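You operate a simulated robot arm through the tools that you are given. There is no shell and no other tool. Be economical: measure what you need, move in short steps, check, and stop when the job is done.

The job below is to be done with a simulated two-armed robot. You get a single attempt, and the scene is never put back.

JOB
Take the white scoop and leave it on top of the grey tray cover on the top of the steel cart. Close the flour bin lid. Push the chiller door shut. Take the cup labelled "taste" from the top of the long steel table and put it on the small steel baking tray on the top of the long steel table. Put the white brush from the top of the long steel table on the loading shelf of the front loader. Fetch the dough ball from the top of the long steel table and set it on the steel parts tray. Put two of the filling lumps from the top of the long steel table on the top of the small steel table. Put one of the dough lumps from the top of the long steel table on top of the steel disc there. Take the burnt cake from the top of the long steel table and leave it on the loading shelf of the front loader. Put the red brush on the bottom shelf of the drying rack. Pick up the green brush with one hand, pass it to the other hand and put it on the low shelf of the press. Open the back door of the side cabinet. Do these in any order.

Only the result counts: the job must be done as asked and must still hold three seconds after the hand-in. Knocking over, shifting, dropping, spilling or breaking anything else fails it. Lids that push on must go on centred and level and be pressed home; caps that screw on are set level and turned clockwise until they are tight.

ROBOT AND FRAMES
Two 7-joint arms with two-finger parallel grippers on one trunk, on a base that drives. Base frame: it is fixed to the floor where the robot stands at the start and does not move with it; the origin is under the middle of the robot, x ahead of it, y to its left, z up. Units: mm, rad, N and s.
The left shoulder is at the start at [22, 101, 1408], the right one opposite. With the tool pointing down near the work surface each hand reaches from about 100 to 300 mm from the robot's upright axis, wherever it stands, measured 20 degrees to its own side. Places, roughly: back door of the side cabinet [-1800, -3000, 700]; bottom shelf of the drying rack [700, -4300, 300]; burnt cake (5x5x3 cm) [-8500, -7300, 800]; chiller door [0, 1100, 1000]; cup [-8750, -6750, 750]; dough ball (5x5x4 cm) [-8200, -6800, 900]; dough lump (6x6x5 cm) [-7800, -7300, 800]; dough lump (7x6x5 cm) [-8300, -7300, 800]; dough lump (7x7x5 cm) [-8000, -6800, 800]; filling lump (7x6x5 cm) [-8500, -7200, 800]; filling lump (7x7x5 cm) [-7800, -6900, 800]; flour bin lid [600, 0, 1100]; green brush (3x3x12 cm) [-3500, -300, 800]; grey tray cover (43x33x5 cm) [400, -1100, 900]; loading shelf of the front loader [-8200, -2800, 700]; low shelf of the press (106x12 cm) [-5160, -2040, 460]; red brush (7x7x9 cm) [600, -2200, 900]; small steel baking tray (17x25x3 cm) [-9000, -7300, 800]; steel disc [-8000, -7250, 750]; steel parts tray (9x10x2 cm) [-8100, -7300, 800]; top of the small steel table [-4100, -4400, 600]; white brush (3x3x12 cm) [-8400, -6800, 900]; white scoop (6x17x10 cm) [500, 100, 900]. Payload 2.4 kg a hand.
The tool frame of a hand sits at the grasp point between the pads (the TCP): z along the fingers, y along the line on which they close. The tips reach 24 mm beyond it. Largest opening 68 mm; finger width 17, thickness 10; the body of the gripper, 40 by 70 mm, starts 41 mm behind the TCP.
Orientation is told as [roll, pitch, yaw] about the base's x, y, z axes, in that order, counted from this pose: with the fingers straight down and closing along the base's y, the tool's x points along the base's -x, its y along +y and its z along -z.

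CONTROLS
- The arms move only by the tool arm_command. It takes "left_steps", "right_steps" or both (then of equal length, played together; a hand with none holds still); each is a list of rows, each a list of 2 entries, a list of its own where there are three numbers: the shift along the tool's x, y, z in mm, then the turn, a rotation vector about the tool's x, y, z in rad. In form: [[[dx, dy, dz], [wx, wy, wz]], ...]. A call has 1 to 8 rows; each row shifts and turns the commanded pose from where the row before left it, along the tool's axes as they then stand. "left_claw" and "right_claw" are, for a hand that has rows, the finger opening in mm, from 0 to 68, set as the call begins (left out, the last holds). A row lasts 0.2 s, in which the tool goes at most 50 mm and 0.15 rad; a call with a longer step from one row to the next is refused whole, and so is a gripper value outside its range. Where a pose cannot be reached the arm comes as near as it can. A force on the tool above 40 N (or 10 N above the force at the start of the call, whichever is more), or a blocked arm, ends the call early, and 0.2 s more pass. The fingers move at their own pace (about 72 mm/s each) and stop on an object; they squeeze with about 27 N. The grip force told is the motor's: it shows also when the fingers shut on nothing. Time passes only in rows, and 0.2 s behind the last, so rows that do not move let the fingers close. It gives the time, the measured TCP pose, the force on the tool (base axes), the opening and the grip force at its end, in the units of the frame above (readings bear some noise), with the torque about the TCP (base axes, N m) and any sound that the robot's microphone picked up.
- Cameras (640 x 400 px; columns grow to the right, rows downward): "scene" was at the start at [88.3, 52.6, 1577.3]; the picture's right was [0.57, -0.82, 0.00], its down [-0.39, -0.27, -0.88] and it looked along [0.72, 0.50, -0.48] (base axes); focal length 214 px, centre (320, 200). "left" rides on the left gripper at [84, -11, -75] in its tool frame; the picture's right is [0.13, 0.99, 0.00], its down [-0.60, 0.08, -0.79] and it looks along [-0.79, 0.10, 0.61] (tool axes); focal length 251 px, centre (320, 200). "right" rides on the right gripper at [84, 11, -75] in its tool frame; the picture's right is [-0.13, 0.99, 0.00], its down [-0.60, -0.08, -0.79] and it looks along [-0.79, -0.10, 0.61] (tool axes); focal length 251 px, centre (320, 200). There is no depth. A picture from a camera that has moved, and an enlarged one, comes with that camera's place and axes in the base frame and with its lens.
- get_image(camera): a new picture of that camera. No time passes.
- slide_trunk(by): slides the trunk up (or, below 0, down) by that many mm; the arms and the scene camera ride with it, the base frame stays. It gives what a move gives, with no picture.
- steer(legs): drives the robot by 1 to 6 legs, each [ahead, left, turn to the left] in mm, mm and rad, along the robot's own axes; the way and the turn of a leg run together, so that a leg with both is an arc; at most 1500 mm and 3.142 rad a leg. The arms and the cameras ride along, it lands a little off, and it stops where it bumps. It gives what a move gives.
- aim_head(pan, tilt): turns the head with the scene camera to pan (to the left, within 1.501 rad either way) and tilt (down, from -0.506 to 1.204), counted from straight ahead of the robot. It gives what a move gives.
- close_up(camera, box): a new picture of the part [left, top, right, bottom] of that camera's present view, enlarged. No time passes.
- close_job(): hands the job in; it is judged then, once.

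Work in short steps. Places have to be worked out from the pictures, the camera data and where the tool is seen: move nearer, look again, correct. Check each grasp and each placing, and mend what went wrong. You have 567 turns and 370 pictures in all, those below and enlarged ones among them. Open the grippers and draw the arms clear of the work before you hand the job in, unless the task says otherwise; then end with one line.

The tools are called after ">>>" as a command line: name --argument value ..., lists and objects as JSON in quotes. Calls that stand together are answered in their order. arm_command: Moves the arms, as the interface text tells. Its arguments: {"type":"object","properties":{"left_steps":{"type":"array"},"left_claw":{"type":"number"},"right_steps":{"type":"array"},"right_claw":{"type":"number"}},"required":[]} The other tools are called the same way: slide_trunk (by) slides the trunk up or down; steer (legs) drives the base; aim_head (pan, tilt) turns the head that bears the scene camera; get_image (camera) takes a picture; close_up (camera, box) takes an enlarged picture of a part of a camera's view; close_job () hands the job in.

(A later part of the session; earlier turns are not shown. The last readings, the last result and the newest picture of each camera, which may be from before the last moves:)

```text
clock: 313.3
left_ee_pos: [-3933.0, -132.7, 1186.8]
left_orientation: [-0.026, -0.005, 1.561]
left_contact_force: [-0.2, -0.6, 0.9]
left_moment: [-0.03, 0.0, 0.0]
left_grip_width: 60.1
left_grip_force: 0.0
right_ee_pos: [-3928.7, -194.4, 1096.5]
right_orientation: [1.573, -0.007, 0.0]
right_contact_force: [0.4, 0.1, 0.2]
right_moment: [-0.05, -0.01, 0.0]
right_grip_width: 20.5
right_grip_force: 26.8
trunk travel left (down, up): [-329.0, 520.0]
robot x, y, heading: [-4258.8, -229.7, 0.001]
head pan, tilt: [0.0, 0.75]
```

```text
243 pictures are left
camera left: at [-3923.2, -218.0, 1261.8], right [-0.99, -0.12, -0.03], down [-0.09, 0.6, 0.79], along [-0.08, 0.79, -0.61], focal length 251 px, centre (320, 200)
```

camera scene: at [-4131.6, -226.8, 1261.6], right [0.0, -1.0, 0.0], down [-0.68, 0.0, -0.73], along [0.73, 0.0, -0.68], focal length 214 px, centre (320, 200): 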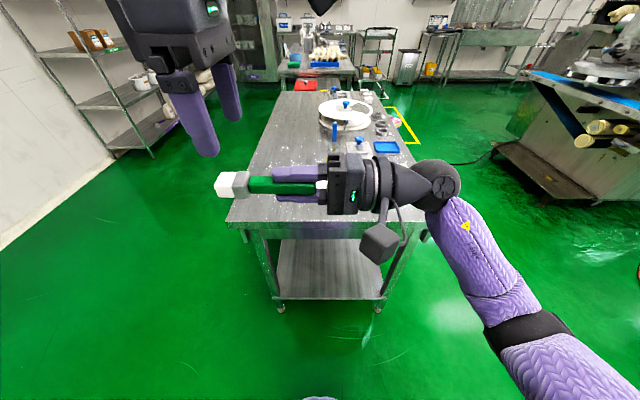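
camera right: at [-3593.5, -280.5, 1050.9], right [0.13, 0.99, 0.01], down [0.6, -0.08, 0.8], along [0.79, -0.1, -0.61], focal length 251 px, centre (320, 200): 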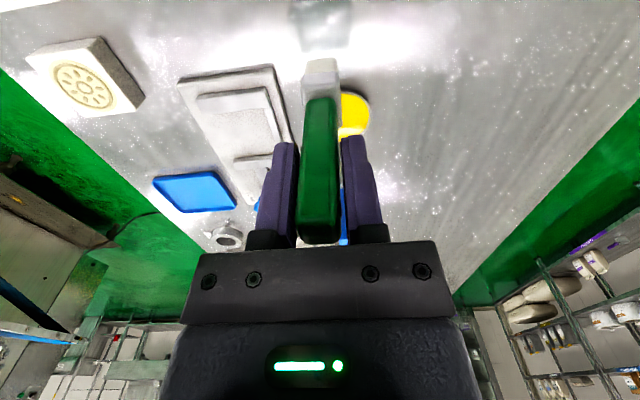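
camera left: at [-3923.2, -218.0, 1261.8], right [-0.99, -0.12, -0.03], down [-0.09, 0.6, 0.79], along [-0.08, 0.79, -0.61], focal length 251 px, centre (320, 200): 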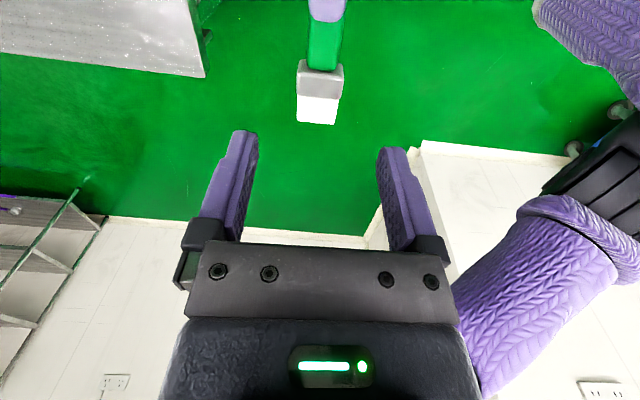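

The brush is centred between the left fingers. I descend onto it in small steps.

>>> arm_command --left_claw 60 --left_steps '[[[0, -3, 30], [0, 0, 0]], [[0, 0, 30], [0, 0, 0]], [[0, 0, 20], [0, 0, 0]], [[0, 0, 8], [0, 0, 0]]]'

>>> get_image --camera "scene"

>>> get_image --camera "left"

```text
clock: 314.3
left_ee_pos: [-3926.7, -129.7, 1098.8]
left_orientation: [-0.029, -0.005, 1.561]
left_contact_force: [0.7, 1.0, 0.0]
left_moment: [-0.04, 0.0, -0.02]
left_grip_width: 59.7
left_grip_force: 0.1
right_ee_pos: [-3927.8, -194.6, 1095.3]
right_orientation: [1.575, -0.007, 0.002]
right_contact_force: [0.3, -0.3, -1.1]
right_moment: [-0.02, -0.02, 0.01]
right_grip_width: 20.8
right_grip_force: 27.0
trunk travel left (down, up): [-329.0, 520.0]
robot x, y, heading: [-4255.8, -228.6, 0.001]
head pan, tilt: [0.0, 0.75]
```

```text
242 pictures are left
camera scene: at [-4131.6, -226.7, 1261.6], right [0.0, -1.0, 0.0], down [-0.68, 0.0, -0.73], along [0.73, 0.0, -0.68], focal length 214 px, centre (320, 200)
```

scene: 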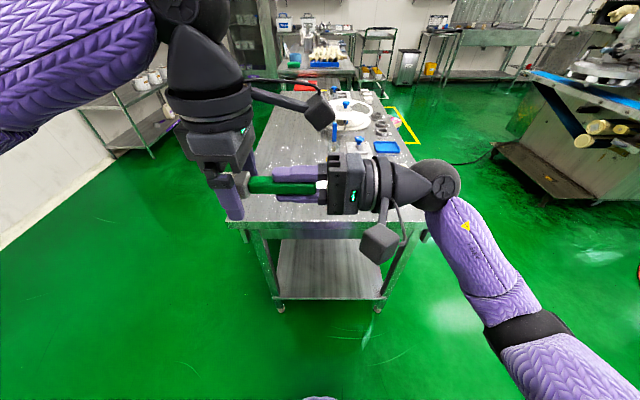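

```text
241 pictures are left
camera left: at [-3918.1, -216.8, 1173.3], right [-0.99, -0.12, -0.03], down [-0.09, 0.6, 0.79], along [-0.08, 0.79, -0.61], focal length 251 px, centre (320, 200)
```

left: 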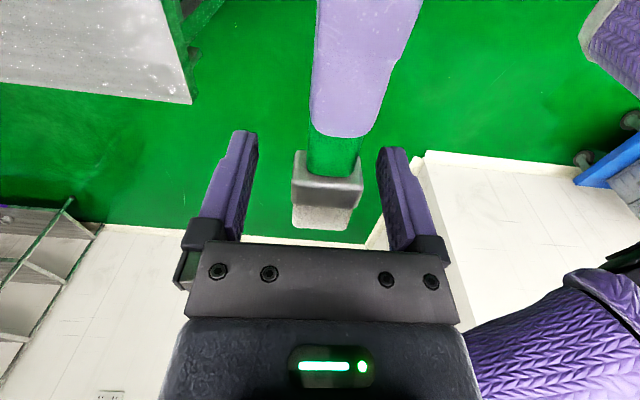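

The ferrule sits right between the pads. I close the left hand.

>>> arm_command --left_claw 0 --left_steps '[[[0, 0, 0], [0, 0, 0]], [[0, 0, 0], [0, 0, 0]], [[0, 0, 0], [0, 0, 0]], [[0, 0, 0], [0, 0, 0]]]'

```text
clock: 315.3
left_ee_pos: [-3927.8, -130.9, 1098.4]
left_orientation: [-0.025, -0.007, 1.558]
left_contact_force: [-13.6, 4.3, -1.8]
left_moment: [0.16, 0.11, -0.34]
left_grip_width: 27.2
left_grip_force: 26.8
right_ee_pos: [-3926.8, -195.1, 1095.5]
right_orientation: [1.572, -0.007, 0.0]
right_contact_force: [14.8, -3.8, 1.7]
right_moment: [-0.04, -0.08, -0.58]
right_grip_width: 20.5
right_grip_force: 26.9
trunk travel left (down, up): [-329.0, 520.0]
robot x, y, heading: [-4257.5, -227.2, -0.002]
head pan, tilt: [0.0, 0.75]
```

Both hands hold it. I open the right hand and withdraw it to the right, keeping the left still.

>>> arm_command --right_claw 60 --right_steps '[[[0, 0, 0], [0, 0, 0]], [[0, 0, 0], [0, 0, 0]], [[0, 0, 0], [0, 0, 0]], [[0, 0, -30], [0, 0, 0]], [[0, 0, -40], [0, 0, 0]], [[0, 0, -40], [0, 0, 0]]]'

>>> get_image --camera "scene"

```text
clock: 316.7
left_ee_pos: [-3925.6, -130.7, 1099.7]
left_orientation: [-0.029, -0.007, 1.558]
left_contact_force: [0.4, 0.3, 0.0]
left_moment: [0.01, -0.01, 0.0]
left_grip_width: 27.2
left_grip_force: 27.2
right_ee_pos: [-3928.2, -304.7, 1095.9]
right_orientation: [1.572, -0.007, 0.002]
right_contact_force: [-0.1, -0.8, -0.6]
right_moment: [-0.03, 0.02, -0.01]
right_grip_width: 59.9
right_grip_force: 0.1
trunk travel left (down, up): [-329.0, 520.0]
robot x, y, heading: [-4257.0, -229.3, 0.001]
head pan, tilt: [0.0, 0.75]
```

```text
240 pictures are left
camera scene: at [-4131.7, -226.9, 1261.6], right [0.0, -1.0, 0.0], down [-0.68, 0.0, -0.73], along [0.73, 0.0, -0.68], focal length 214 px, centre (320, 200)
```

scene: 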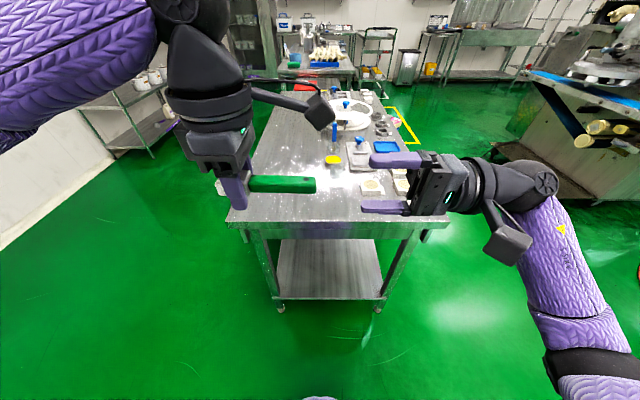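

The handover succeeded. I turn the right hand back down, then drive back to the corridor to see the press.

>>> arm_command --right_claw 0 --right_steps '[[[0, 0, 0], [0.145, 0, 0]], [[0, 0, 0], [0.145, 0, 0]], [[0, 0, 0], [0.145, 0, 0]], [[0, 0, 0], [0.145, 0, 0]], [[0, 0, 0], [0.145, 0, 0]], [[0, 0, 0], [0.145, 0, 0]], [[0, 0, 0], [0.145, 0, 0]], [[0, 0, 0], [0.145, 0, 0]]]'

>>> arm_command --right_claw 0 --right_steps '[[[0, 0, 0], [0.145, 0, 0]], [[0, 0, 0], [0.145, 0, 0]], [[40, 0, 0], [0.12, 0, 0]], [[40, 0, 0], [0, 0, 0]]]'

>>> steer --legs '[[-60, 0, 0], [0, -1030, 0]]'

>>> steer --legs '[[0, 0, -2.2]]'

>>> aim_head --pan 0.0 --tilt 0.5

>>> get_image --camera "scene"

```text
clock: 318.5
left_ee_pos: [-3928.2, -130.5, 1099.0]
left_orientation: [-0.028, -0.007, 1.56]
left_contact_force: [0.7, 0.7, 0.2]
left_moment: [0.0, 0.01, -0.01]
left_grip_width: 27.5
left_grip_force: 27.2
right_ee_pos: [-3927.0, -304.6, 1095.6]
right_orientation: [0.411, -0.007, -0.001]
right_contact_force: [-0.2, 0.6, -0.8]
right_moment: [0.0, 0.01, -0.02]
right_grip_width: 0.1
right_grip_force: 23.2
trunk travel left (down, up): [-329.0, 520.0]
robot x, y, heading: [-4258.9, -224.9, -0.0]
head pan, tilt: [0.0, 0.75]
```

```text
clock: 319.5
left_ee_pos: [-3927.5, -130.4, 1099.4]
left_orientation: [-0.028, -0.008, 1.558]
left_contact_force: [-0.1, 0.3, -0.3]
left_moment: [0.03, 0.01, -0.03]
left_grip_width: 27.1
left_grip_force: 27.0
right_ee_pos: [-4007.3, -304.9, 1094.3]
right_orientation: [0.001, -0.005, 0.0]
right_contact_force: [-0.9, -0.1, -0.5]
right_moment: [-0.01, -0.03, -0.01]
right_grip_width: 0.0
right_grip_force: 23.4
trunk travel left (down, up): [-329.0, 520.0]
robot x, y, heading: [-4262.9, -224.8, 0.001]
head pan, tilt: [0.0, 0.75]
```

```text
clock: 325.3
left_ee_pos: [-3987.2, -1153.5, 1098.5]
left_orientation: [-0.026, -0.008, 1.556]
left_contact_force: [0.0, -0.3, 0.0]
left_moment: [0.04, 0.01, -0.01]
left_grip_width: 27.2
left_grip_force: 27.0
right_ee_pos: [-4066.4, -1327.5, 1094.4]
right_orientation: [0.002, -0.006, 0.0]
right_contact_force: [-0.1, 0.9, 0.3]
right_moment: [0.0, 0.01, 0.04]
right_grip_width: 0.0
right_grip_force: 23.7
trunk travel left (down, up): [-329.0, 520.0]
robot x, y, heading: [-4318.6, -1250.2, 0.003]
head pan, tilt: [0.0, 0.75]
```

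```text
clock: 330.9
left_ee_pos: [-4435.7, -1574.4, 1098.1]
left_orientation: [-0.028, -0.006, -0.64]
left_contact_force: [-0.3, -0.2, -0.3]
left_moment: [-0.01, 0.03, -0.02]
left_grip_width: 27.0
left_grip_force: 27.0
right_ee_pos: [-4527.2, -1407.4, 1095.7]
right_orientation: [0.003, -0.007, -2.197]
right_contact_force: [0.2, 0.6, -0.3]
right_moment: [0.0, 0.0, 0.04]
right_grip_width: 0.0
right_grip_force: 23.0
trunk travel left (down, up): [-329.0, 520.0]
robot x, y, heading: [-4318.9, -1254.3, -2.198]
head pan, tilt: [0.0, 0.75]
```

```text
clock: 331.7
left_ee_pos: [-4434.1, -1574.4, 1098.4]
left_orientation: [-0.028, -0.006, -0.641]
left_contact_force: [0.1, -0.1, -0.2]
left_moment: [0.0, 0.02, 0.03]
left_grip_width: 27.3
left_grip_force: 26.8
right_ee_pos: [-4528.2, -1407.4, 1095.4]
right_orientation: [0.003, -0.007, -2.199]
right_contact_force: [0.2, -0.6, 0.3]
right_moment: [0.0, 0.0, 0.0]
right_grip_width: 0.0
right_grip_force: 23.5
trunk travel left (down, up): [-329.0, 520.0]
robot x, y, heading: [-4317.0, -1248.9, -2.195]
head pan, tilt: [0.0, 0.499]
```

```text
239 pictures are left
camera scene: at [-4396.0, -1358.2, 1283.5], right [-0.81, 0.59, 0.0], down [0.28, 0.39, -0.88], along [-0.51, -0.71, -0.48], focal length 214 px, centre (320, 200)
```

scene: 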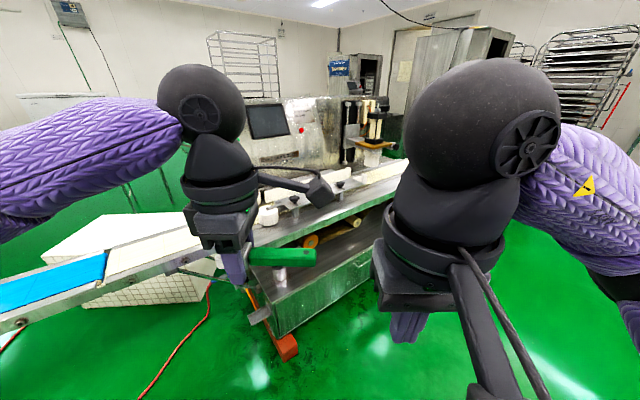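

The press is the conveyor machine ahead; its low shelf is under the belt. I drive in front of it, facing -y.

>>> steer --legs '[[0, 0, 0.627], [0, -830, 0]]'

>>> aim_head --pan 0.0 --tilt 0.7

>>> get_image --camera "scene"

```text
clock: 337.9
left_ee_pos: [-5053.7, -1582.9, 1097.5]
left_orientation: [-0.028, -0.009, -0.01]
left_contact_force: [0.2, 0.5, 0.9]
left_moment: [0.0, -0.05, -0.01]
left_grip_width: 27.1
left_grip_force: 27.1
right_ee_pos: [-5226.6, -1503.9, 1095.2]
right_orientation: [0.002, -0.007, -1.565]
right_contact_force: [-0.2, 0.0, -0.3]
right_moment: [0.03, 0.0, 0.0]
right_grip_width: 0.1
right_grip_force: 23.9
trunk travel left (down, up): [-329.0, 520.0]
robot x, y, heading: [-5150.0, -1252.0, -1.566]
head pan, tilt: [0.0, 0.499]
```

```text
clock: 338.6
left_ee_pos: [-5053.9, -1582.4, 1099.7]
left_orientation: [-0.028, -0.007, -0.011]
left_contact_force: [0.4, -0.1, -0.1]
left_moment: [-0.01, 0.01, -0.02]
left_grip_width: 26.9
left_grip_force: 27.2
right_ee_pos: [-5227.6, -1503.8, 1095.4]
right_orientation: [0.003, -0.006, -1.568]
right_contact_force: [0.1, -0.7, -0.7]
right_moment: [0.0, 0.02, 0.01]
right_grip_width: 0.0
right_grip_force: 23.8
trunk travel left (down, up): [-329.0, 520.0]
robot x, y, heading: [-5149.4, -1252.7, -1.568]
head pan, tilt: [0.0, 0.7]
```

```text
238 pictures are left
camera scene: at [-5149.6, -1380.3, 1265.9], right [-1.0, 0.0, 0.0], down [0.0, 0.64, -0.77], along [0.0, -0.77, -0.64], focal length 214 px, centre (320, 200)
```

scene: 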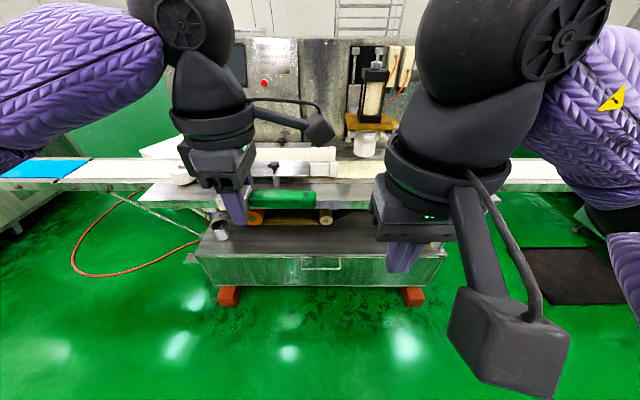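

The low shelf seems to be the top of the low box, partly below the upper table. I lower the trunk and move the arms apart for a better look.

>>> slide_trunk --by -250

>>> arm_command --right_claw 0 --left_claw 0 --right_steps '[[[0, -40, 0], [0, 0, 0]], [[0, -40, 0], [0, 0, 0]], [[0, -40, 0], [0, 0, 0]], [[0, -40, 0], [0, 0, 0]]]' --left_steps '[[[-40, 20, 0], [0, 0, 0]], [[-40, 20, 0], [0, 0, 0]], [[-40, 20, 0], [0, 0, 0]], [[-40, 0, 0], [0, 0, 0]]]'

>>> get_image --camera "scene"

```text
clock: 341.2
left_ee_pos: [-5052.8, -1584.2, 849.3]
left_orientation: [-0.029, -0.008, -0.011]
left_contact_force: [-0.1, -0.5, 0.6]
left_moment: [0.02, -0.02, -0.02]
left_grip_width: 27.5
left_grip_force: 27.1
right_ee_pos: [-5227.3, -1503.9, 845.2]
right_orientation: [0.002, -0.007, -1.568]
right_contact_force: [-0.6, -0.5, 0.5]
right_moment: [-0.02, -0.02, 0.01]
right_grip_width: 0.0
right_grip_force: 23.4
trunk travel left (down, up): [-79.0, 770.0]
robot x, y, heading: [-5150.1, -1253.9, -1.567]
head pan, tilt: [0.0, 0.7]
```

```text
clock: 342.2
left_ee_pos: [-4893.0, -1523.8, 847.5]
left_orientation: [-0.028, -0.005, -0.011]
left_contact_force: [-0.2, 0.2, 0.0]
left_moment: [0.01, 0.02, 0.0]
left_grip_width: 27.3
left_grip_force: 27.8
right_ee_pos: [-5387.3, -1505.9, 844.6]
right_orientation: [0.003, -0.007, -1.568]
right_contact_force: [-0.1, -0.2, 0.0]
right_moment: [-0.02, -0.03, 0.01]
right_grip_width: 0.0
right_grip_force: 23.3
trunk travel left (down, up): [-79.0, 770.0]
robot x, y, heading: [-5152.9, -1252.7, -1.565]
head pan, tilt: [0.0, 0.7]
```

```text
237 pictures are left
camera scene: at [-5149.4, -1446.9, 1010.3], right [-1.0, 0.0, 0.0], down [0.0, 0.64, -0.76], along [0.0, -0.76, -0.64], focal length 214 px, centre (320, 200)
```

scene: 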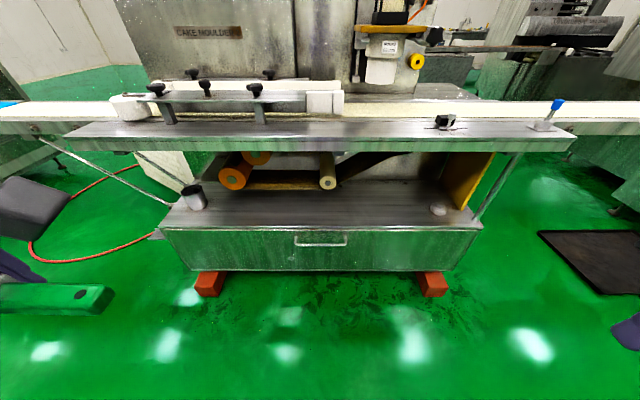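

The low shelf is the top of the lower box at z≈460, under a narrow upper ledge at z≈800. I zoom in to see what stands on it.

>>> close_up --camera "scene" --box '[150, 110, 520, 280]'

```text
1.73 times, centred on (335, 195) of scene
camera zoom: at [-5149.4, -1446.9, 1010.3], right [-1.0, 0.0, 0.0], down [0.0, 0.64, -0.76], along [0.0, -0.76, -0.64], focal length 371 px, centre (294, 209)
```

zoom: 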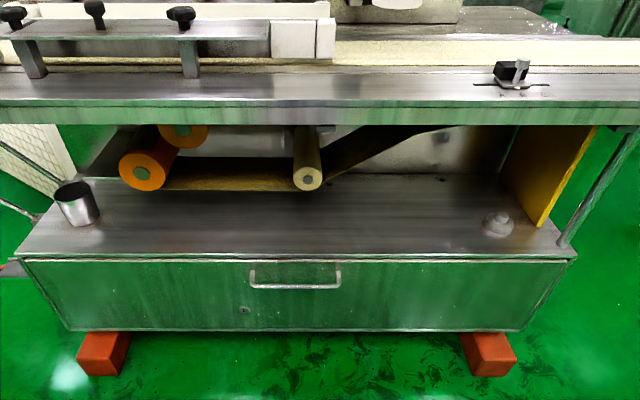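

The front strip of the shelf is free between the can and the knob. I lower the left hand outside first and line up the base.

>>> arm_command --left_claw 0 --left_steps '[[[10, 0, 46], [0, 0, 0]], [[10, 0, 46], [0, 0, 0]], [[10, 0, 46], [0, 0, 0]], [[10, 0, 46], [0, 0, 0]], [[20, 0, 45], [0, 0, 0]], [[20, 0, 45], [0, 0, 0]], [[20, 0, 40], [0, 0, 0]]]'

>>> steer --legs '[[0, -220, 0], [200, 0, 0]]'

>>> aim_head --pan 0.2 --tilt 0.8

>>> get_image --camera "scene"

>>> get_image --camera "left"

```text
clock: 343.8
left_ee_pos: [-4992.7, -1533.3, 533.3]
left_orientation: [-0.027, -0.007, -0.008]
left_contact_force: [-0.1, 0.1, 0.1]
left_moment: [-0.01, 0.04, -0.01]
left_grip_width: 27.4
left_grip_force: 26.2
right_ee_pos: [-5386.4, -1503.9, 845.6]
right_orientation: [0.003, -0.007, -1.567]
right_contact_force: [-0.3, 0.3, 0.0]
right_moment: [0.02, 0.01, 0.0]
right_grip_width: 0.1
right_grip_force: 23.8
trunk travel left (down, up): [-79.0, 770.0]
robot x, y, heading: [-5150.4, -1255.0, -1.568]
head pan, tilt: [0.0, 0.7]
```

```text
clock: 346.6
left_ee_pos: [-5210.7, -1732.7, 533.8]
left_orientation: [-0.028, -0.007, -0.01]
left_contact_force: [0.2, -0.5, 0.2]
left_moment: [-0.01, -0.08, 0.0]
left_grip_width: 27.3
left_grip_force: 27.1
right_ee_pos: [-5608.2, -1703.9, 845.3]
right_orientation: [0.002, -0.006, -1.567]
right_contact_force: [0.4, -0.4, -0.8]
right_moment: [-0.01, -0.02, 0.02]
right_grip_width: 0.0
right_grip_force: 23.7
trunk travel left (down, up): [-79.0, 770.0]
robot x, y, heading: [-5371.2, -1453.4, -1.563]
head pan, tilt: [0.0, 0.7]
```

```text
clock: 347.4
left_ee_pos: [-5212.4, -1733.4, 534.2]
left_orientation: [-0.028, -0.007, -0.01]
left_contact_force: [-0.7, 0.0, 0.0]
left_moment: [-0.03, 0.01, 0.01]
left_grip_width: 27.3
left_grip_force: 27.1
right_ee_pos: [-5608.4, -1703.8, 846.1]
right_orientation: [0.002, -0.008, -1.566]
right_contact_force: [0.7, 0.0, 0.0]
right_moment: [0.01, 0.01, 0.0]
right_grip_width: 0.0
right_grip_force: 23.4
trunk travel left (down, up): [-79.0, 770.0]
robot x, y, heading: [-5373.6, -1454.7, -1.569]
head pan, tilt: [0.201, 0.799]
```

```text
235 pictures are left
camera scene: at [-5354.0, -1641.0, 1002.1], right [-0.98, -0.2, 0.0], down [-0.14, 0.7, -0.7], along [0.14, -0.68, -0.72], focal length 214 px, centre (320, 200)
```

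scene: 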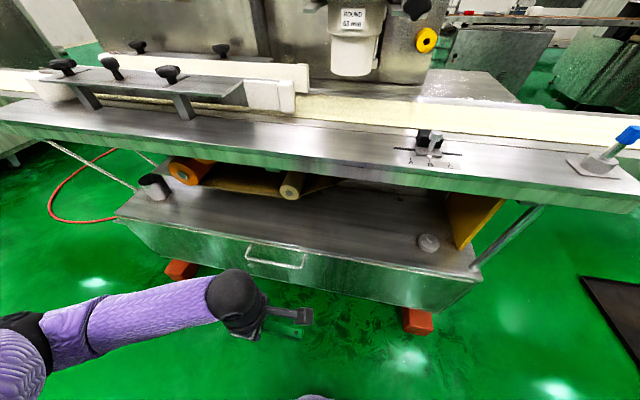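

```text
234 pictures are left
camera left: at [-5295.4, -1742.7, 609.1], right [-0.12, 0.99, -0.03], down [0.6, 0.09, 0.79], along [0.79, 0.08, -0.61], focal length 251 px, centre (320, 200)
```

left: 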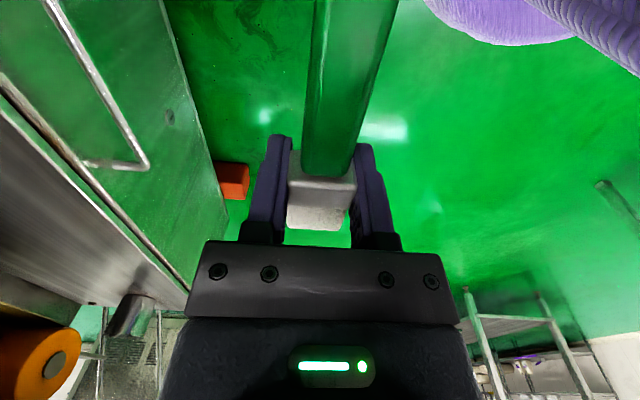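

The shelf's front edge is at y≈-1950. I shift right 70, drive ahead, then extend the arm under the ledge at TCP z≈525.

>>> steer --legs '[[0, -70, 0], [140, 0, 0]]'

>>> arm_command --left_claw 0 --left_steps '[[[0, -30, 8], [0, 0, 0]], [[0, -30, 0], [0, 0, 0]], [[0, -30, 0], [0, 0, 0]]]'

>>> get_image --camera "scene"

>>> get_image --camera "left"

```text
clock: 349.3
left_ee_pos: [-5281.6, -1874.5, 534.7]
left_orientation: [-0.028, -0.008, -0.009]
left_contact_force: [-0.1, 0.2, -0.6]
left_moment: [0.02, -0.03, 0.04]
left_grip_width: 27.2
left_grip_force: 27.5
right_ee_pos: [-5677.6, -1846.2, 845.3]
right_orientation: [0.002, -0.008, -1.568]
right_contact_force: [-0.4, -0.1, 0.7]
right_moment: [0.0, -0.03, 0.01]
right_grip_width: 0.0
right_grip_force: 23.4
trunk travel left (down, up): [-79.0, 770.0]
robot x, y, heading: [-5438.7, -1594.1, -1.571]
head pan, tilt: [0.201, 0.799]
```

```text
clock: 350.1
left_ee_pos: [-5281.9, -1964.1, 529.7]
left_orientation: [-0.027, -0.007, -0.011]
left_contact_force: [1.5, -0.3, -0.1]
left_moment: [0.01, 0.01, 0.0]
left_grip_width: 27.4
left_grip_force: 26.5
right_ee_pos: [-5676.6, -1845.5, 846.6]
right_orientation: [0.001, -0.008, -1.569]
right_contact_force: [0.4, -0.2, 1.2]
right_moment: [0.0, -0.03, -0.02]
right_grip_width: 0.0
right_grip_force: 23.5
trunk travel left (down, up): [-79.0, 770.0]
robot x, y, heading: [-5438.6, -1589.5, -1.569]
head pan, tilt: [0.201, 0.799]
```

```text
233 pictures are left
camera scene: at [-5423.4, -1781.7, 1002.0], right [-0.98, -0.2, 0.0], down [-0.14, 0.7, -0.7], along [0.14, -0.68, -0.72], focal length 214 px, centre (320, 200)
```

scene: 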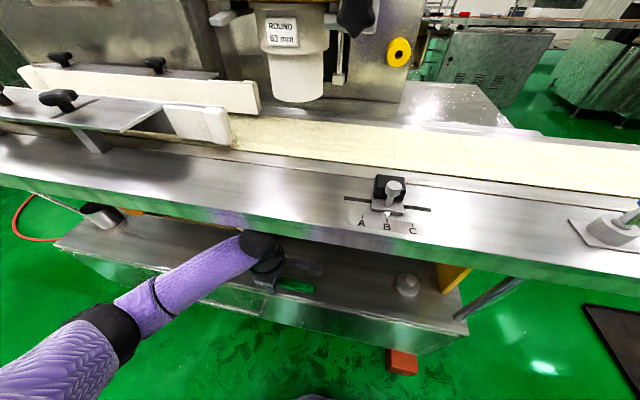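

```text
232 pictures are left
camera left: at [-5366.2, -1973.4, 603.3], right [-0.12, 0.99, -0.03], down [0.6, 0.09, 0.79], along [0.79, 0.08, -0.61], focal length 251 px, centre (320, 200)
```

left: 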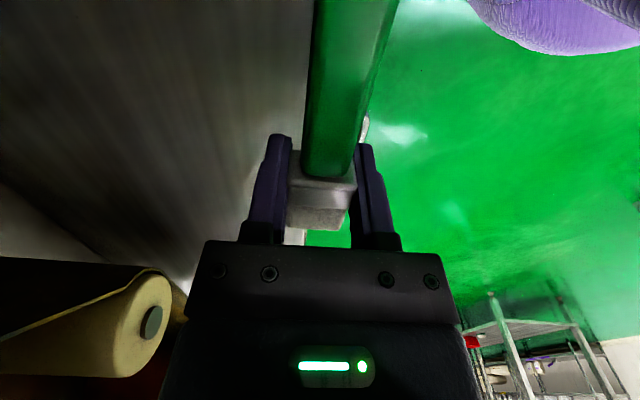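

The shelf edge lies just under the brush now. I extend 48 mm further in, then lower to contact.

>>> arm_command --left_claw 0 --left_steps '[[[0, -24, 0], [0, 0, 0]], [[0, -24, 0], [0, 0, 0]], [[0, 0, 12], [0, 0, 0]], [[0, 0, 10], [0, 0, 0]]]'

>>> get_image --camera "left"

```text
clock: 351.1
left_ee_pos: [-5282.0, -2012.8, 507.7]
left_orientation: [-0.03, -0.005, -0.01]
left_contact_force: [0.6, 0.6, -0.2]
left_moment: [0.0, -0.02, 0.01]
left_grip_width: 27.0
left_grip_force: 26.9
right_ee_pos: [-5677.7, -1845.9, 845.3]
right_orientation: [0.001, -0.007, -1.57]
right_contact_force: [-0.4, 0.5, 0.0]
right_moment: [-0.02, 0.01, -0.01]
right_grip_width: 0.0
right_grip_force: 23.9
trunk travel left (down, up): [-79.0, 770.0]
robot x, y, heading: [-5439.0, -1595.4, -1.568]
head pan, tilt: [0.201, 0.799]
```

```text
231 pictures are left
camera left: at [-5366.3, -2022.1, 582.6], right [-0.12, 0.99, -0.03], down [0.6, 0.09, 0.79], along [0.79, 0.08, -0.61], focal length 251 px, centre (320, 200)
```

left: 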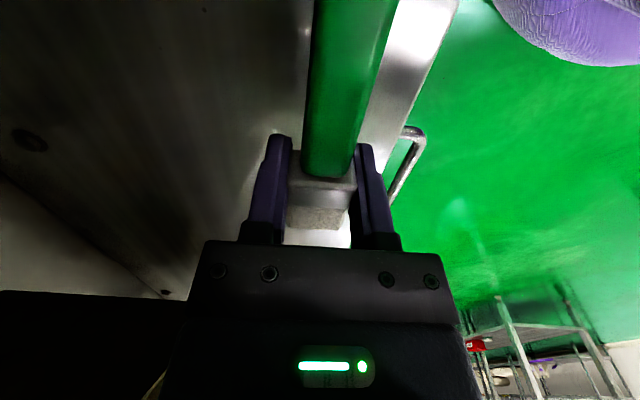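

The brush is fully over the shelf. I go 18 mm deeper and lower until contact.

>>> arm_command --left_claw 0 --left_steps '[[[0, -18, 0], [0, 0, 0]], [[0, 0, 8], [0, 0, 0]], [[0, 0, 5], [0, 0, 0]], [[0, 0, 4], [0, 0, 0]], [[0, 0, 4], [0, 0, 0]], [[0, 0, 4], [0, 0, 0]], [[0, 0, 4], [0, 0, 0]]]'

```text
clock: 352.7
left_ee_pos: [-5282.9, -2031.8, 480.0]
left_orientation: [-0.027, -0.006, -0.011]
left_contact_force: [0.7, 1.1, 4.5]
left_moment: [0.16, 0.02, -0.02]
left_grip_width: 26.8
left_grip_force: 26.5
right_ee_pos: [-5677.6, -1845.1, 845.1]
right_orientation: [0.002, -0.007, -1.568]
right_contact_force: [-0.6, -1.6, -0.1]
right_moment: [0.05, 0.03, 0.0]
right_grip_width: 0.0
right_grip_force: 23.9
trunk travel left (down, up): [-79.0, 770.0]
robot x, y, heading: [-5442.7, -1595.7, -1.57]
head pan, tilt: [0.201, 0.799]
```

Light contact (4.5 N). I open to release and look.

>>> arm_command --left_claw 60 --left_steps '[[[0, 0, -1], [0, 0, 0]], [[0, 0, 0], [0, 0, 0]], [[0, 0, 0], [0, 0, 0]]]'

>>> get_image --camera "left"

```text
clock: 353.5
left_ee_pos: [-5282.7, -2032.0, 479.2]
left_orientation: [-0.027, -0.008, -0.011]
left_contact_force: [-1.2, -3.0, 1.5]
left_moment: [0.02, 0.01, 0.04]
left_grip_width: 58.3
left_grip_force: 0.0
right_ee_pos: [-5677.7, -1844.4, 845.4]
right_orientation: [0.003, -0.006, -1.57]
right_contact_force: [0.3, 0.2, -0.4]
right_moment: [-0.03, 0.01, 0.01]
right_grip_width: 0.0
right_grip_force: 23.4
trunk travel left (down, up): [-79.0, 770.0]
robot x, y, heading: [-5438.3, -1594.5, -1.568]
head pan, tilt: [0.201, 0.799]
```

```text
230 pictures are left
camera left: at [-5366.2, -2040.9, 555.0], right [-0.12, 0.99, -0.03], down [0.6, 0.09, 0.79], along [0.79, 0.08, -0.61], focal length 251 px, centre (320, 200)
```

left: 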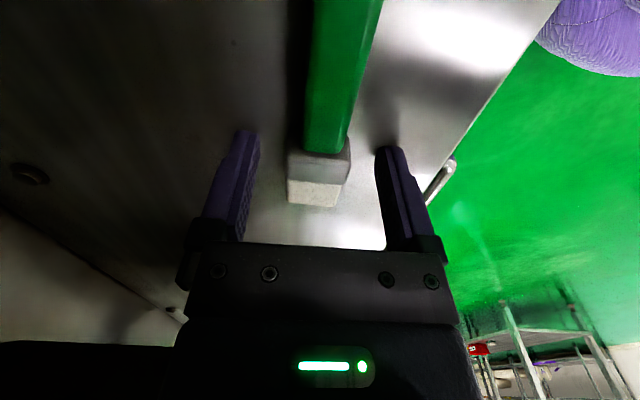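

The brush rests on the low shelf. I raise the hand 40 mm and draw it straight back.

>>> arm_command --left_claw 64 --left_steps '[[[0, 0, -20], [0, 0, 0]], [[0, 0, -20], [0, 0, 0]], [[0, 30, 0], [0, 0, 0]], [[0, 40, 0], [0, 0, 0]], [[0, 40, 0], [0, 0, 0]], [[0, 40, 0], [0, 0, 0]]]'

>>> steer --legs '[[-300, 0, 0]]'

>>> get_image --camera "scene"

```text
clock: 354.9
left_ee_pos: [-5281.0, -1881.7, 516.9]
left_orientation: [-0.025, -0.006, -0.012]
left_contact_force: [-1.1, 0.1, 0.2]
left_moment: [-0.03, 0.01, -0.01]
left_grip_width: 64.3
left_grip_force: 0.1
right_ee_pos: [-5677.4, -1846.1, 845.0]
right_orientation: [0.0, -0.008, -1.57]
right_contact_force: [-0.3, -0.3, -0.7]
right_moment: [0.0, 0.0, -0.01]
right_grip_width: 0.0
right_grip_force: 23.5
trunk travel left (down, up): [-79.0, 770.0]
robot x, y, heading: [-5440.6, -1595.1, -1.571]
head pan, tilt: [0.201, 0.799]
```

```text
clock: 357.0
left_ee_pos: [-5279.8, -1579.0, 516.6]
left_orientation: [-0.025, -0.005, -0.009]
left_contact_force: [0.4, 0.5, 0.3]
left_moment: [0.0, 0.02, 0.0]
left_grip_width: 64.1
left_grip_force: 0.0
right_ee_pos: [-5676.5, -1545.2, 846.3]
right_orientation: [0.003, -0.008, -1.567]
right_contact_force: [0.2, -0.4, -0.1]
right_moment: [0.0, 0.0, 0.0]
right_grip_width: 0.0
right_grip_force: 24.3
trunk travel left (down, up): [-79.0, 770.0]
robot x, y, heading: [-5440.3, -1291.2, -1.568]
head pan, tilt: [0.201, 0.799]
```

```text
229 pictures are left
camera scene: at [-5424.0, -1480.7, 1002.0], right [-0.98, -0.2, 0.0], down [-0.15, 0.7, -0.7], along [0.14, -0.68, -0.72], focal length 214 px, centre (320, 200)
```

scene: 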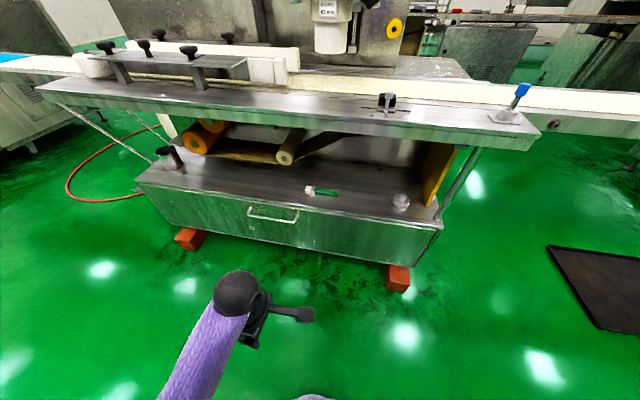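

The green brush lies on the low shelf. I restore the left hand, raise the trunk, and look for the route to the long table.

>>> arm_command --left_claw 60 --left_steps '[[[0, 0, -45], [0, 0, 0.145]], [[0, 0, -45], [0, 0, 0.145]], [[0, 0, -45], [0, 0, 0.145]], [[0, 0, -45], [0, 0, 0.145]], [[0, 0, -45], [0, 0, 0.145]], [[0, 0, -45], [0, 0, 0.145]], [[0, 0, 0], [0, 0, 0.145]], [[0, 0, 0], [0, 0, 0.145]]]'

>>> arm_command --left_claw 60 --left_steps '[[[0, 0, 0], [0, 0, 0.145]], [[0, 0, 0], [0, 0, 0.145]], [[0, 0, 0], [0, 0, 0.12]]]'

>>> slide_trunk --by 400

>>> steer --legs '[[0, 0, -1.2]]'

>>> aim_head --pan 0.3 --tilt 0.3

>>> get_image --camera "scene"

```text
clock: 358.8
left_ee_pos: [-5282.3, -1579.5, 787.0]
left_orientation: [-0.006, -0.027, -1.171]
left_contact_force: [-0.3, 0.6, -0.1]
left_moment: [0.0, 0.01, 0.03]
left_grip_width: 60.0
left_grip_force: 0.1
left hand out of reach, approached as far as the arm can: row 4
right_ee_pos: [-5677.9, -1545.1, 845.6]
right_orientation: [0.002, -0.007, -1.566]
right_contact_force: [0.4, -0.3, -0.4]
right_moment: [0.0, -0.02, -0.01]
right_grip_width: 0.0
right_grip_force: 23.5
trunk travel left (down, up): [-79.0, 770.0]
robot x, y, heading: [-5441.0, -1296.9, -1.567]
head pan, tilt: [0.201, 0.799]
```

```text
clock: 359.6
left_ee_pos: [-5283.7, -1579.7, 786.5]
left_orientation: [0.007, -0.026, -1.581]
left_contact_force: [0.7, 0.4, 0.0]
left_moment: [-0.01, 0.02, 0.0]
left_grip_width: 60.2
left_grip_force: 0.1
right_ee_pos: [-5677.0, -1542.5, 844.5]
right_orientation: [0.001, -0.007, -1.567]
right_contact_force: [0.4, 0.2, 0.0]
right_moment: [0.01, -0.02, -0.02]
right_grip_width: 0.0
right_grip_force: 23.9
trunk travel left (down, up): [-79.0, 770.0]
robot x, y, heading: [-5441.5, -1292.4, -1.568]
head pan, tilt: [0.201, 0.799]
```

```text
clock: 363.4
left_ee_pos: [-5282.7, -1579.2, 1187.1]
left_orientation: [0.006, -0.027, -1.581]
left_contact_force: [-0.1, 0.3, -0.1]
left_moment: [0.02, 0.02, 0.01]
left_grip_width: 60.0
left_grip_force: 0.1
right_ee_pos: [-5678.1, -1545.4, 1245.5]
right_orientation: [0.001, -0.005, -1.568]
right_contact_force: [-0.1, -0.6, 1.2]
right_moment: [0.01, 0.0, 0.0]
right_grip_width: 0.0
right_grip_force: 23.2
trunk travel left (down, up): [-479.0, 370.0]
robot x, y, heading: [-5443.5, -1292.2, -1.565]
head pan, tilt: [0.201, 0.799]
```

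```text
clock: 366.8
left_ee_pos: [-5649.9, -1545.3, 1187.8]
left_orientation: [0.007, -0.027, -2.768]
left_contact_force: [-0.8, 0.4, 0.9]
left_moment: [-0.02, -0.01, -0.01]
left_grip_width: 59.9
left_grip_force: 0.1
right_ee_pos: [-5764.5, -1166.2, 1245.5]
right_orientation: [0.002, -0.008, -2.758]
right_contact_force: [0.3, -0.2, 0.0]
right_moment: [0.0, 0.01, -0.02]
right_grip_width: 0.0
right_grip_force: 23.7
trunk travel left (down, up): [-479.0, 370.0]
robot x, y, heading: [-5436.8, -1296.9, -2.756]
head pan, tilt: [0.201, 0.799]
```

```text
clock: 367.7
left_ee_pos: [-5648.9, -1545.5, 1187.2]
left_orientation: [0.006, -0.028, -2.769]
left_contact_force: [-0.3, -0.6, -0.3]
left_moment: [-0.02, 0.0, 0.02]
left_grip_width: 59.9
left_grip_force: 0.0
right_ee_pos: [-5763.2, -1166.5, 1245.1]
right_orientation: [0.002, -0.008, -2.756]
right_contact_force: [0.5, 0.6, 0.5]
right_moment: [-0.01, -0.01, 0.03]
right_grip_width: 0.0
right_grip_force: 23.5
trunk travel left (down, up): [-479.0, 370.0]
robot x, y, heading: [-5439.4, -1295.5, -2.754]
head pan, tilt: [0.3, 0.3]
```

```text
228 pictures are left
camera scene: at [-5533.9, -1359.4, 1452.9], right [-0.63, 0.77, 0.0], down [0.23, 0.19, -0.95], along [-0.74, -0.6, -0.3], focal length 214 px, centre (320, 200)
```

scene: 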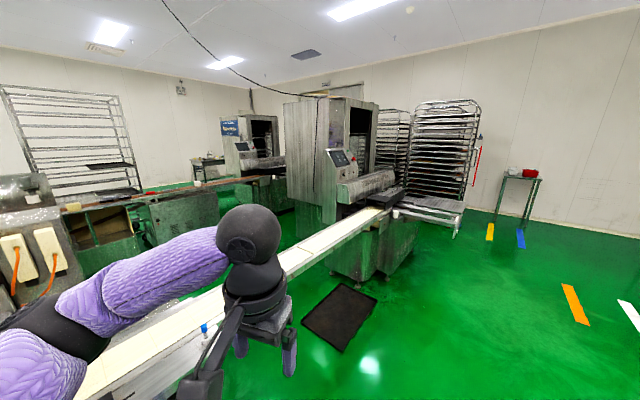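

The machine line runs westward as a barrier; the front loader is the machine with the touch screen. I drive west to see whether there's a way around its far end.

>>> steer --legs '[[0, 0, -0.385], [1300, 0, 0], [1200, 0, 0]]'

>>> aim_head --pan 0.6 --tilt 0.3

>>> get_image --camera "scene"

```text
clock: 381.1
left_ee_pos: [-8237.1, -1437.4, 1186.5]
left_orientation: [0.007, -0.027, 3.119]
left_contact_force: [0.7, 0.0, -0.5]
left_moment: [0.01, -0.02, -0.01]
left_grip_width: 59.6
left_grip_force: 0.2
right_ee_pos: [-8196.1, -1043.2, 1245.2]
right_orientation: [0.003, -0.005, 3.131]
right_contact_force: [-0.1, 0.6, -0.6]
right_moment: [0.03, 0.02, 0.04]
right_grip_width: 0.2
right_grip_force: 23.6
trunk travel left (down, up): [-479.0, 370.0]
robot x, y, heading: [-7946.0, -1285.3, 3.133]
head pan, tilt: [0.3, 0.3]
```

```text
clock: 381.9
left_ee_pos: [-8236.0, -1437.2, 1185.9]
left_orientation: [0.007, -0.029, 3.119]
left_contact_force: [-0.1, -0.1, 0.4]
left_moment: [0.01, -0.01, -0.01]
left_grip_width: 60.1
left_grip_force: 0.0
right_ee_pos: [-8196.2, -1042.1, 1246.1]
right_orientation: [0.003, -0.008, 3.132]
right_contact_force: [0.3, 0.4, -0.9]
right_moment: [0.01, -0.01, -0.01]
right_grip_width: 0.0
right_grip_force: 23.5
trunk travel left (down, up): [-479.0, 370.0]
robot x, y, heading: [-7945.1, -1282.5, 3.132]
head pan, tilt: [0.6, 0.3]
```

```text
227 pictures are left
camera scene: at [-8046.6, -1334.1, 1453.0], right [-0.56, 0.83, 0.0], down [0.25, 0.16, -0.96], along [-0.79, -0.53, -0.3], focal length 214 px, centre (320, 200)
```

scene: 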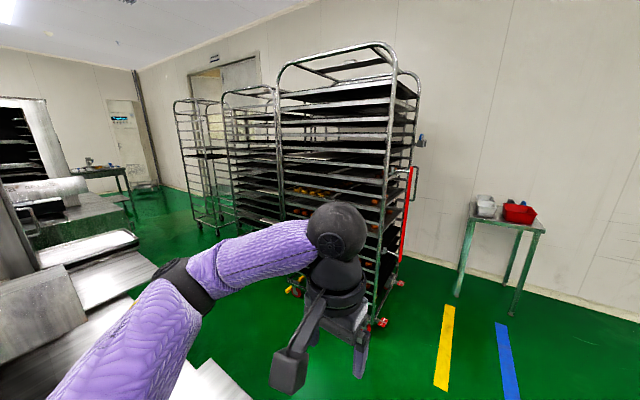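

There's a corridor between the loader and the pan racks at x≈-8900. I move there, still facing -x so my profile stays narrow, and strafe south in stages.

>>> steer --legs '[[900, 0, 0]]'

>>> aim_head --pan 1.4 --tilt 0.45

>>> get_image --camera "scene"

```text
clock: 386.6
left_ee_pos: [-9137.3, -1430.6, 1187.1]
left_orientation: [0.008, -0.028, 3.123]
left_contact_force: [-1.1, 0.2, -0.2]
left_moment: [0.0, -0.03, 0.02]
left_grip_width: 59.9
left_grip_force: 0.0
right_ee_pos: [-9098.5, -1036.6, 1245.1]
right_orientation: [0.002, -0.008, 3.136]
right_contact_force: [-0.3, -0.5, 0.2]
right_moment: [0.02, 0.0, 0.02]
right_grip_width: 0.2
right_grip_force: 23.8
trunk travel left (down, up): [-479.0, 370.0]
robot x, y, heading: [-8846.0, -1276.2, 3.136]
head pan, tilt: [0.6, 0.3]
```

```text
clock: 387.8
left_ee_pos: [-9137.1, -1432.6, 1187.9]
left_orientation: [0.006, -0.028, 3.122]
left_contact_force: [-0.6, -0.4, -0.1]
left_moment: [-0.02, 0.01, 0.0]
left_grip_width: 60.3
left_grip_force: 0.0
right_ee_pos: [-9099.0, -1036.1, 1245.1]
right_orientation: [0.002, -0.005, 3.133]
right_contact_force: [0.2, 0.8, 0.5]
right_moment: [0.0, -0.02, 0.01]
right_grip_width: 0.0
right_grip_force: 23.8
trunk travel left (down, up): [-479.0, 370.0]
robot x, y, heading: [-8843.8, -1273.1, 3.135]
head pan, tilt: [1.4, 0.45]
```

```text
226 pictures are left
camera scene: at [-8886.3, -1365.6, 1439.1], right [-0.98, 0.18, 0.0], down [0.08, 0.43, -0.9], along [-0.16, -0.89, -0.44], focal length 214 px, centre (320, 200)
```

scene: 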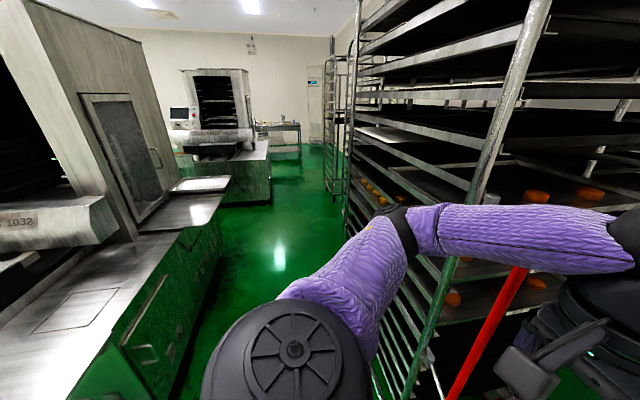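

The corridor is about 900 mm wide, centred near x≈-8830. I strafe south along it in two legs, then look again.

>>> steer --legs '[[-30, 0, 0.005], [0, 1300, 0], [0, 1100, 0]]'

>>> get_image --camera "scene"

```text
clock: 399.9
left_ee_pos: [-9110.8, -3831.5, 1187.3]
left_orientation: [0.008, -0.029, 3.126]
left_contact_force: [-0.1, 0.5, 0.0]
left_moment: [0.02, 0.01, -0.01]
left_grip_width: 59.9
left_grip_force: 0.0
right_ee_pos: [-9074.2, -3435.0, 1245.2]
right_orientation: [0.001, -0.007, 3.138]
right_contact_force: [-0.1, 0.2, -0.2]
right_moment: [0.0, -0.01, 0.0]
right_grip_width: 0.2
right_grip_force: 24.1
trunk travel left (down, up): [-479.0, 370.0]
robot x, y, heading: [-8826.6, -3669.4, 3.138]
head pan, tilt: [1.4, 0.45]
```

```text
225 pictures are left
camera scene: at [-8861.4, -3764.0, 1439.1], right [-0.98, 0.17, 0.0], down [0.08, 0.43, -0.9], along [-0.16, -0.89, -0.44], focal length 214 px, centre (320, 200)
```

scene: 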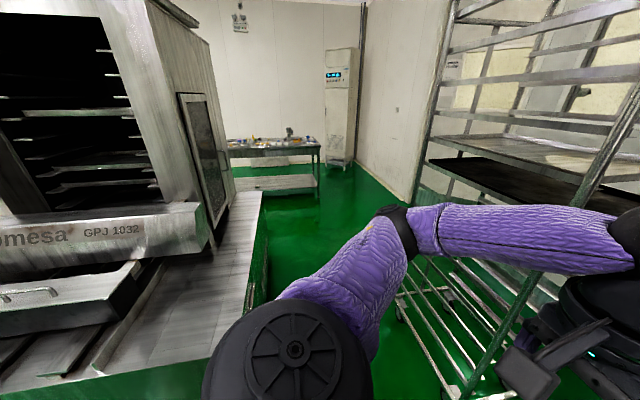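

The long table is ahead. I strafe on to y≈-5800 and then turn to face it.

>>> steer --legs '[[80, 0, 0], [0, 1100, 0], [0, 1050, 0]]'

>>> get_image --camera "scene"

```text
clock: 411.2
left_ee_pos: [-9218.1, -5967.3, 1187.8]
left_orientation: [0.007, -0.028, 3.111]
left_contact_force: [0.0, 0.1, 0.9]
left_moment: [0.04, -0.02, 0.0]
left_grip_width: 60.0
left_grip_force: 0.2
right_ee_pos: [-9176.5, -5572.7, 1246.3]
right_orientation: [0.001, -0.007, 3.123]
right_contact_force: [0.0, -0.8, 0.7]
right_moment: [0.0, 0.0, 0.01]
right_grip_width: 0.2
right_grip_force: 23.5
trunk travel left (down, up): [-479.0, 370.0]
robot x, y, heading: [-8930.6, -5813.8, 3.124]
head pan, tilt: [1.4, 0.45]
```

```text
224 pictures are left
camera scene: at [-8968.0, -5904.5, 1439.1], right [-0.98, 0.19, 0.0], down [0.08, 0.43, -0.9], along [-0.17, -0.88, -0.44], focal length 214 px, centre (320, 200)
```

scene: 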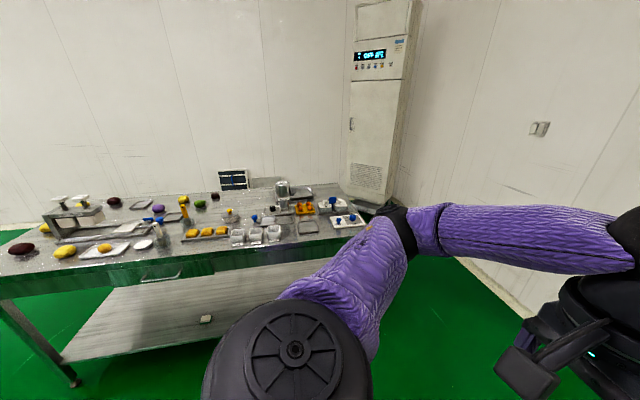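

The long table with all the items is in view. I turn to face it and centre myself, then zoom in.

>>> steer --legs '[[0, 0, 1.588], [0, 450, 0]]'

>>> aim_head --pan 0.0 --tilt 0.6

>>> get_image --camera "scene"

```text
clock: 417.8
left_ee_pos: [-8323.7, -6107.7, 1186.9]
left_orientation: [0.006, -0.028, -1.593]
left_contact_force: [0.4, 0.2, -0.4]
left_moment: [-0.01, 0.0, -0.02]
left_grip_width: 59.9
left_grip_force: 0.1
right_ee_pos: [-8718.2, -6067.7, 1245.2]
right_orientation: [0.001, -0.007, -1.58]
right_contact_force: [0.2, 0.4, 0.0]
right_moment: [0.02, 0.03, 0.0]
right_grip_width: 0.2
right_grip_force: 24.0
trunk travel left (down, up): [-479.0, 370.0]
robot x, y, heading: [-8476.0, -5817.4, -1.582]
head pan, tilt: [1.4, 0.45]
```

```text
clock: 419.3
left_ee_pos: [-8325.1, -6107.4, 1187.1]
left_orientation: [0.008, -0.025, -1.595]
left_contact_force: [0.3, -0.5, -0.1]
left_moment: [-0.01, 0.0, 0.0]
left_grip_width: 60.2
left_grip_force: 0.0
right_ee_pos: [-8719.2, -6068.8, 1245.8]
right_orientation: [0.004, -0.007, -1.581]
right_contact_force: [-0.2, 0.3, -0.5]
right_moment: [-0.03, 0.01, -0.03]
right_grip_width: 0.0
right_grip_force: 23.3
trunk travel left (down, up): [-479.0, 370.0]
robot x, y, heading: [-8479.1, -5818.3, -1.576]
head pan, tilt: [0.0, 0.6]
```

```text
223 pictures are left
camera scene: at [-8479.8, -5929.0, 1425.5], right [-1.0, 0.01, 0.0], down [0.01, 0.57, -0.82], along [-0.01, -0.82, -0.57], focal length 214 px, centre (320, 200)
```

scene: 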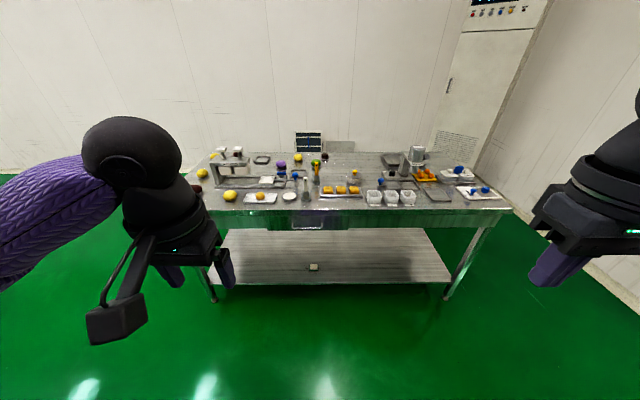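

>>> close_up --camera "scene" --box '[180, 125, 360, 225]'

>>> close_up --camera "scene" --box '[340, 125, 520, 225]'

```text
3.56 times, centred on (270, 175) of scene
camera zoom: at [-8479.8, -5929.0, 1425.5], right [-1.0, 0.01, 0.0], down [0.01, 0.57, -0.82], along [-0.01, -0.82, -0.57], focal length 763 px, centre (498, 289)
```

zoom: 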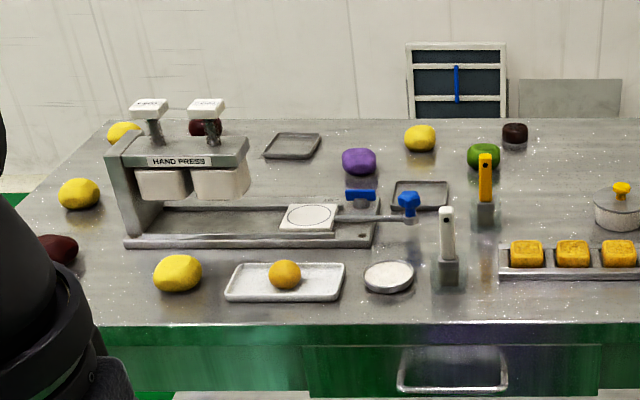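

```text
3.56 times, centred on (430, 175) of scene
camera zoom: at [-8479.8, -5929.0, 1425.5], right [-1.0, 0.01, 0.0], down [0.01, 0.57, -0.82], along [-0.01, -0.82, -0.57], focal length 763 px, centre (-71, 289)
```

zoom: 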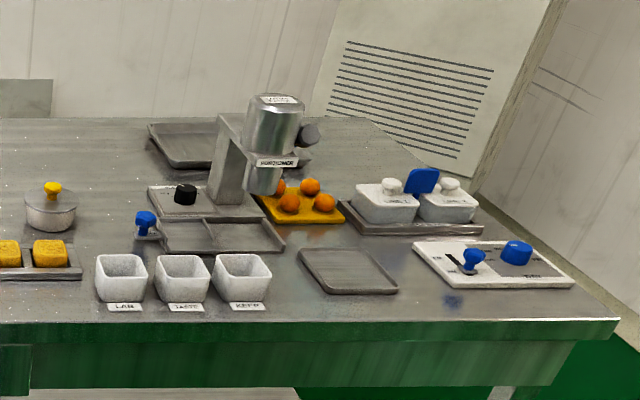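

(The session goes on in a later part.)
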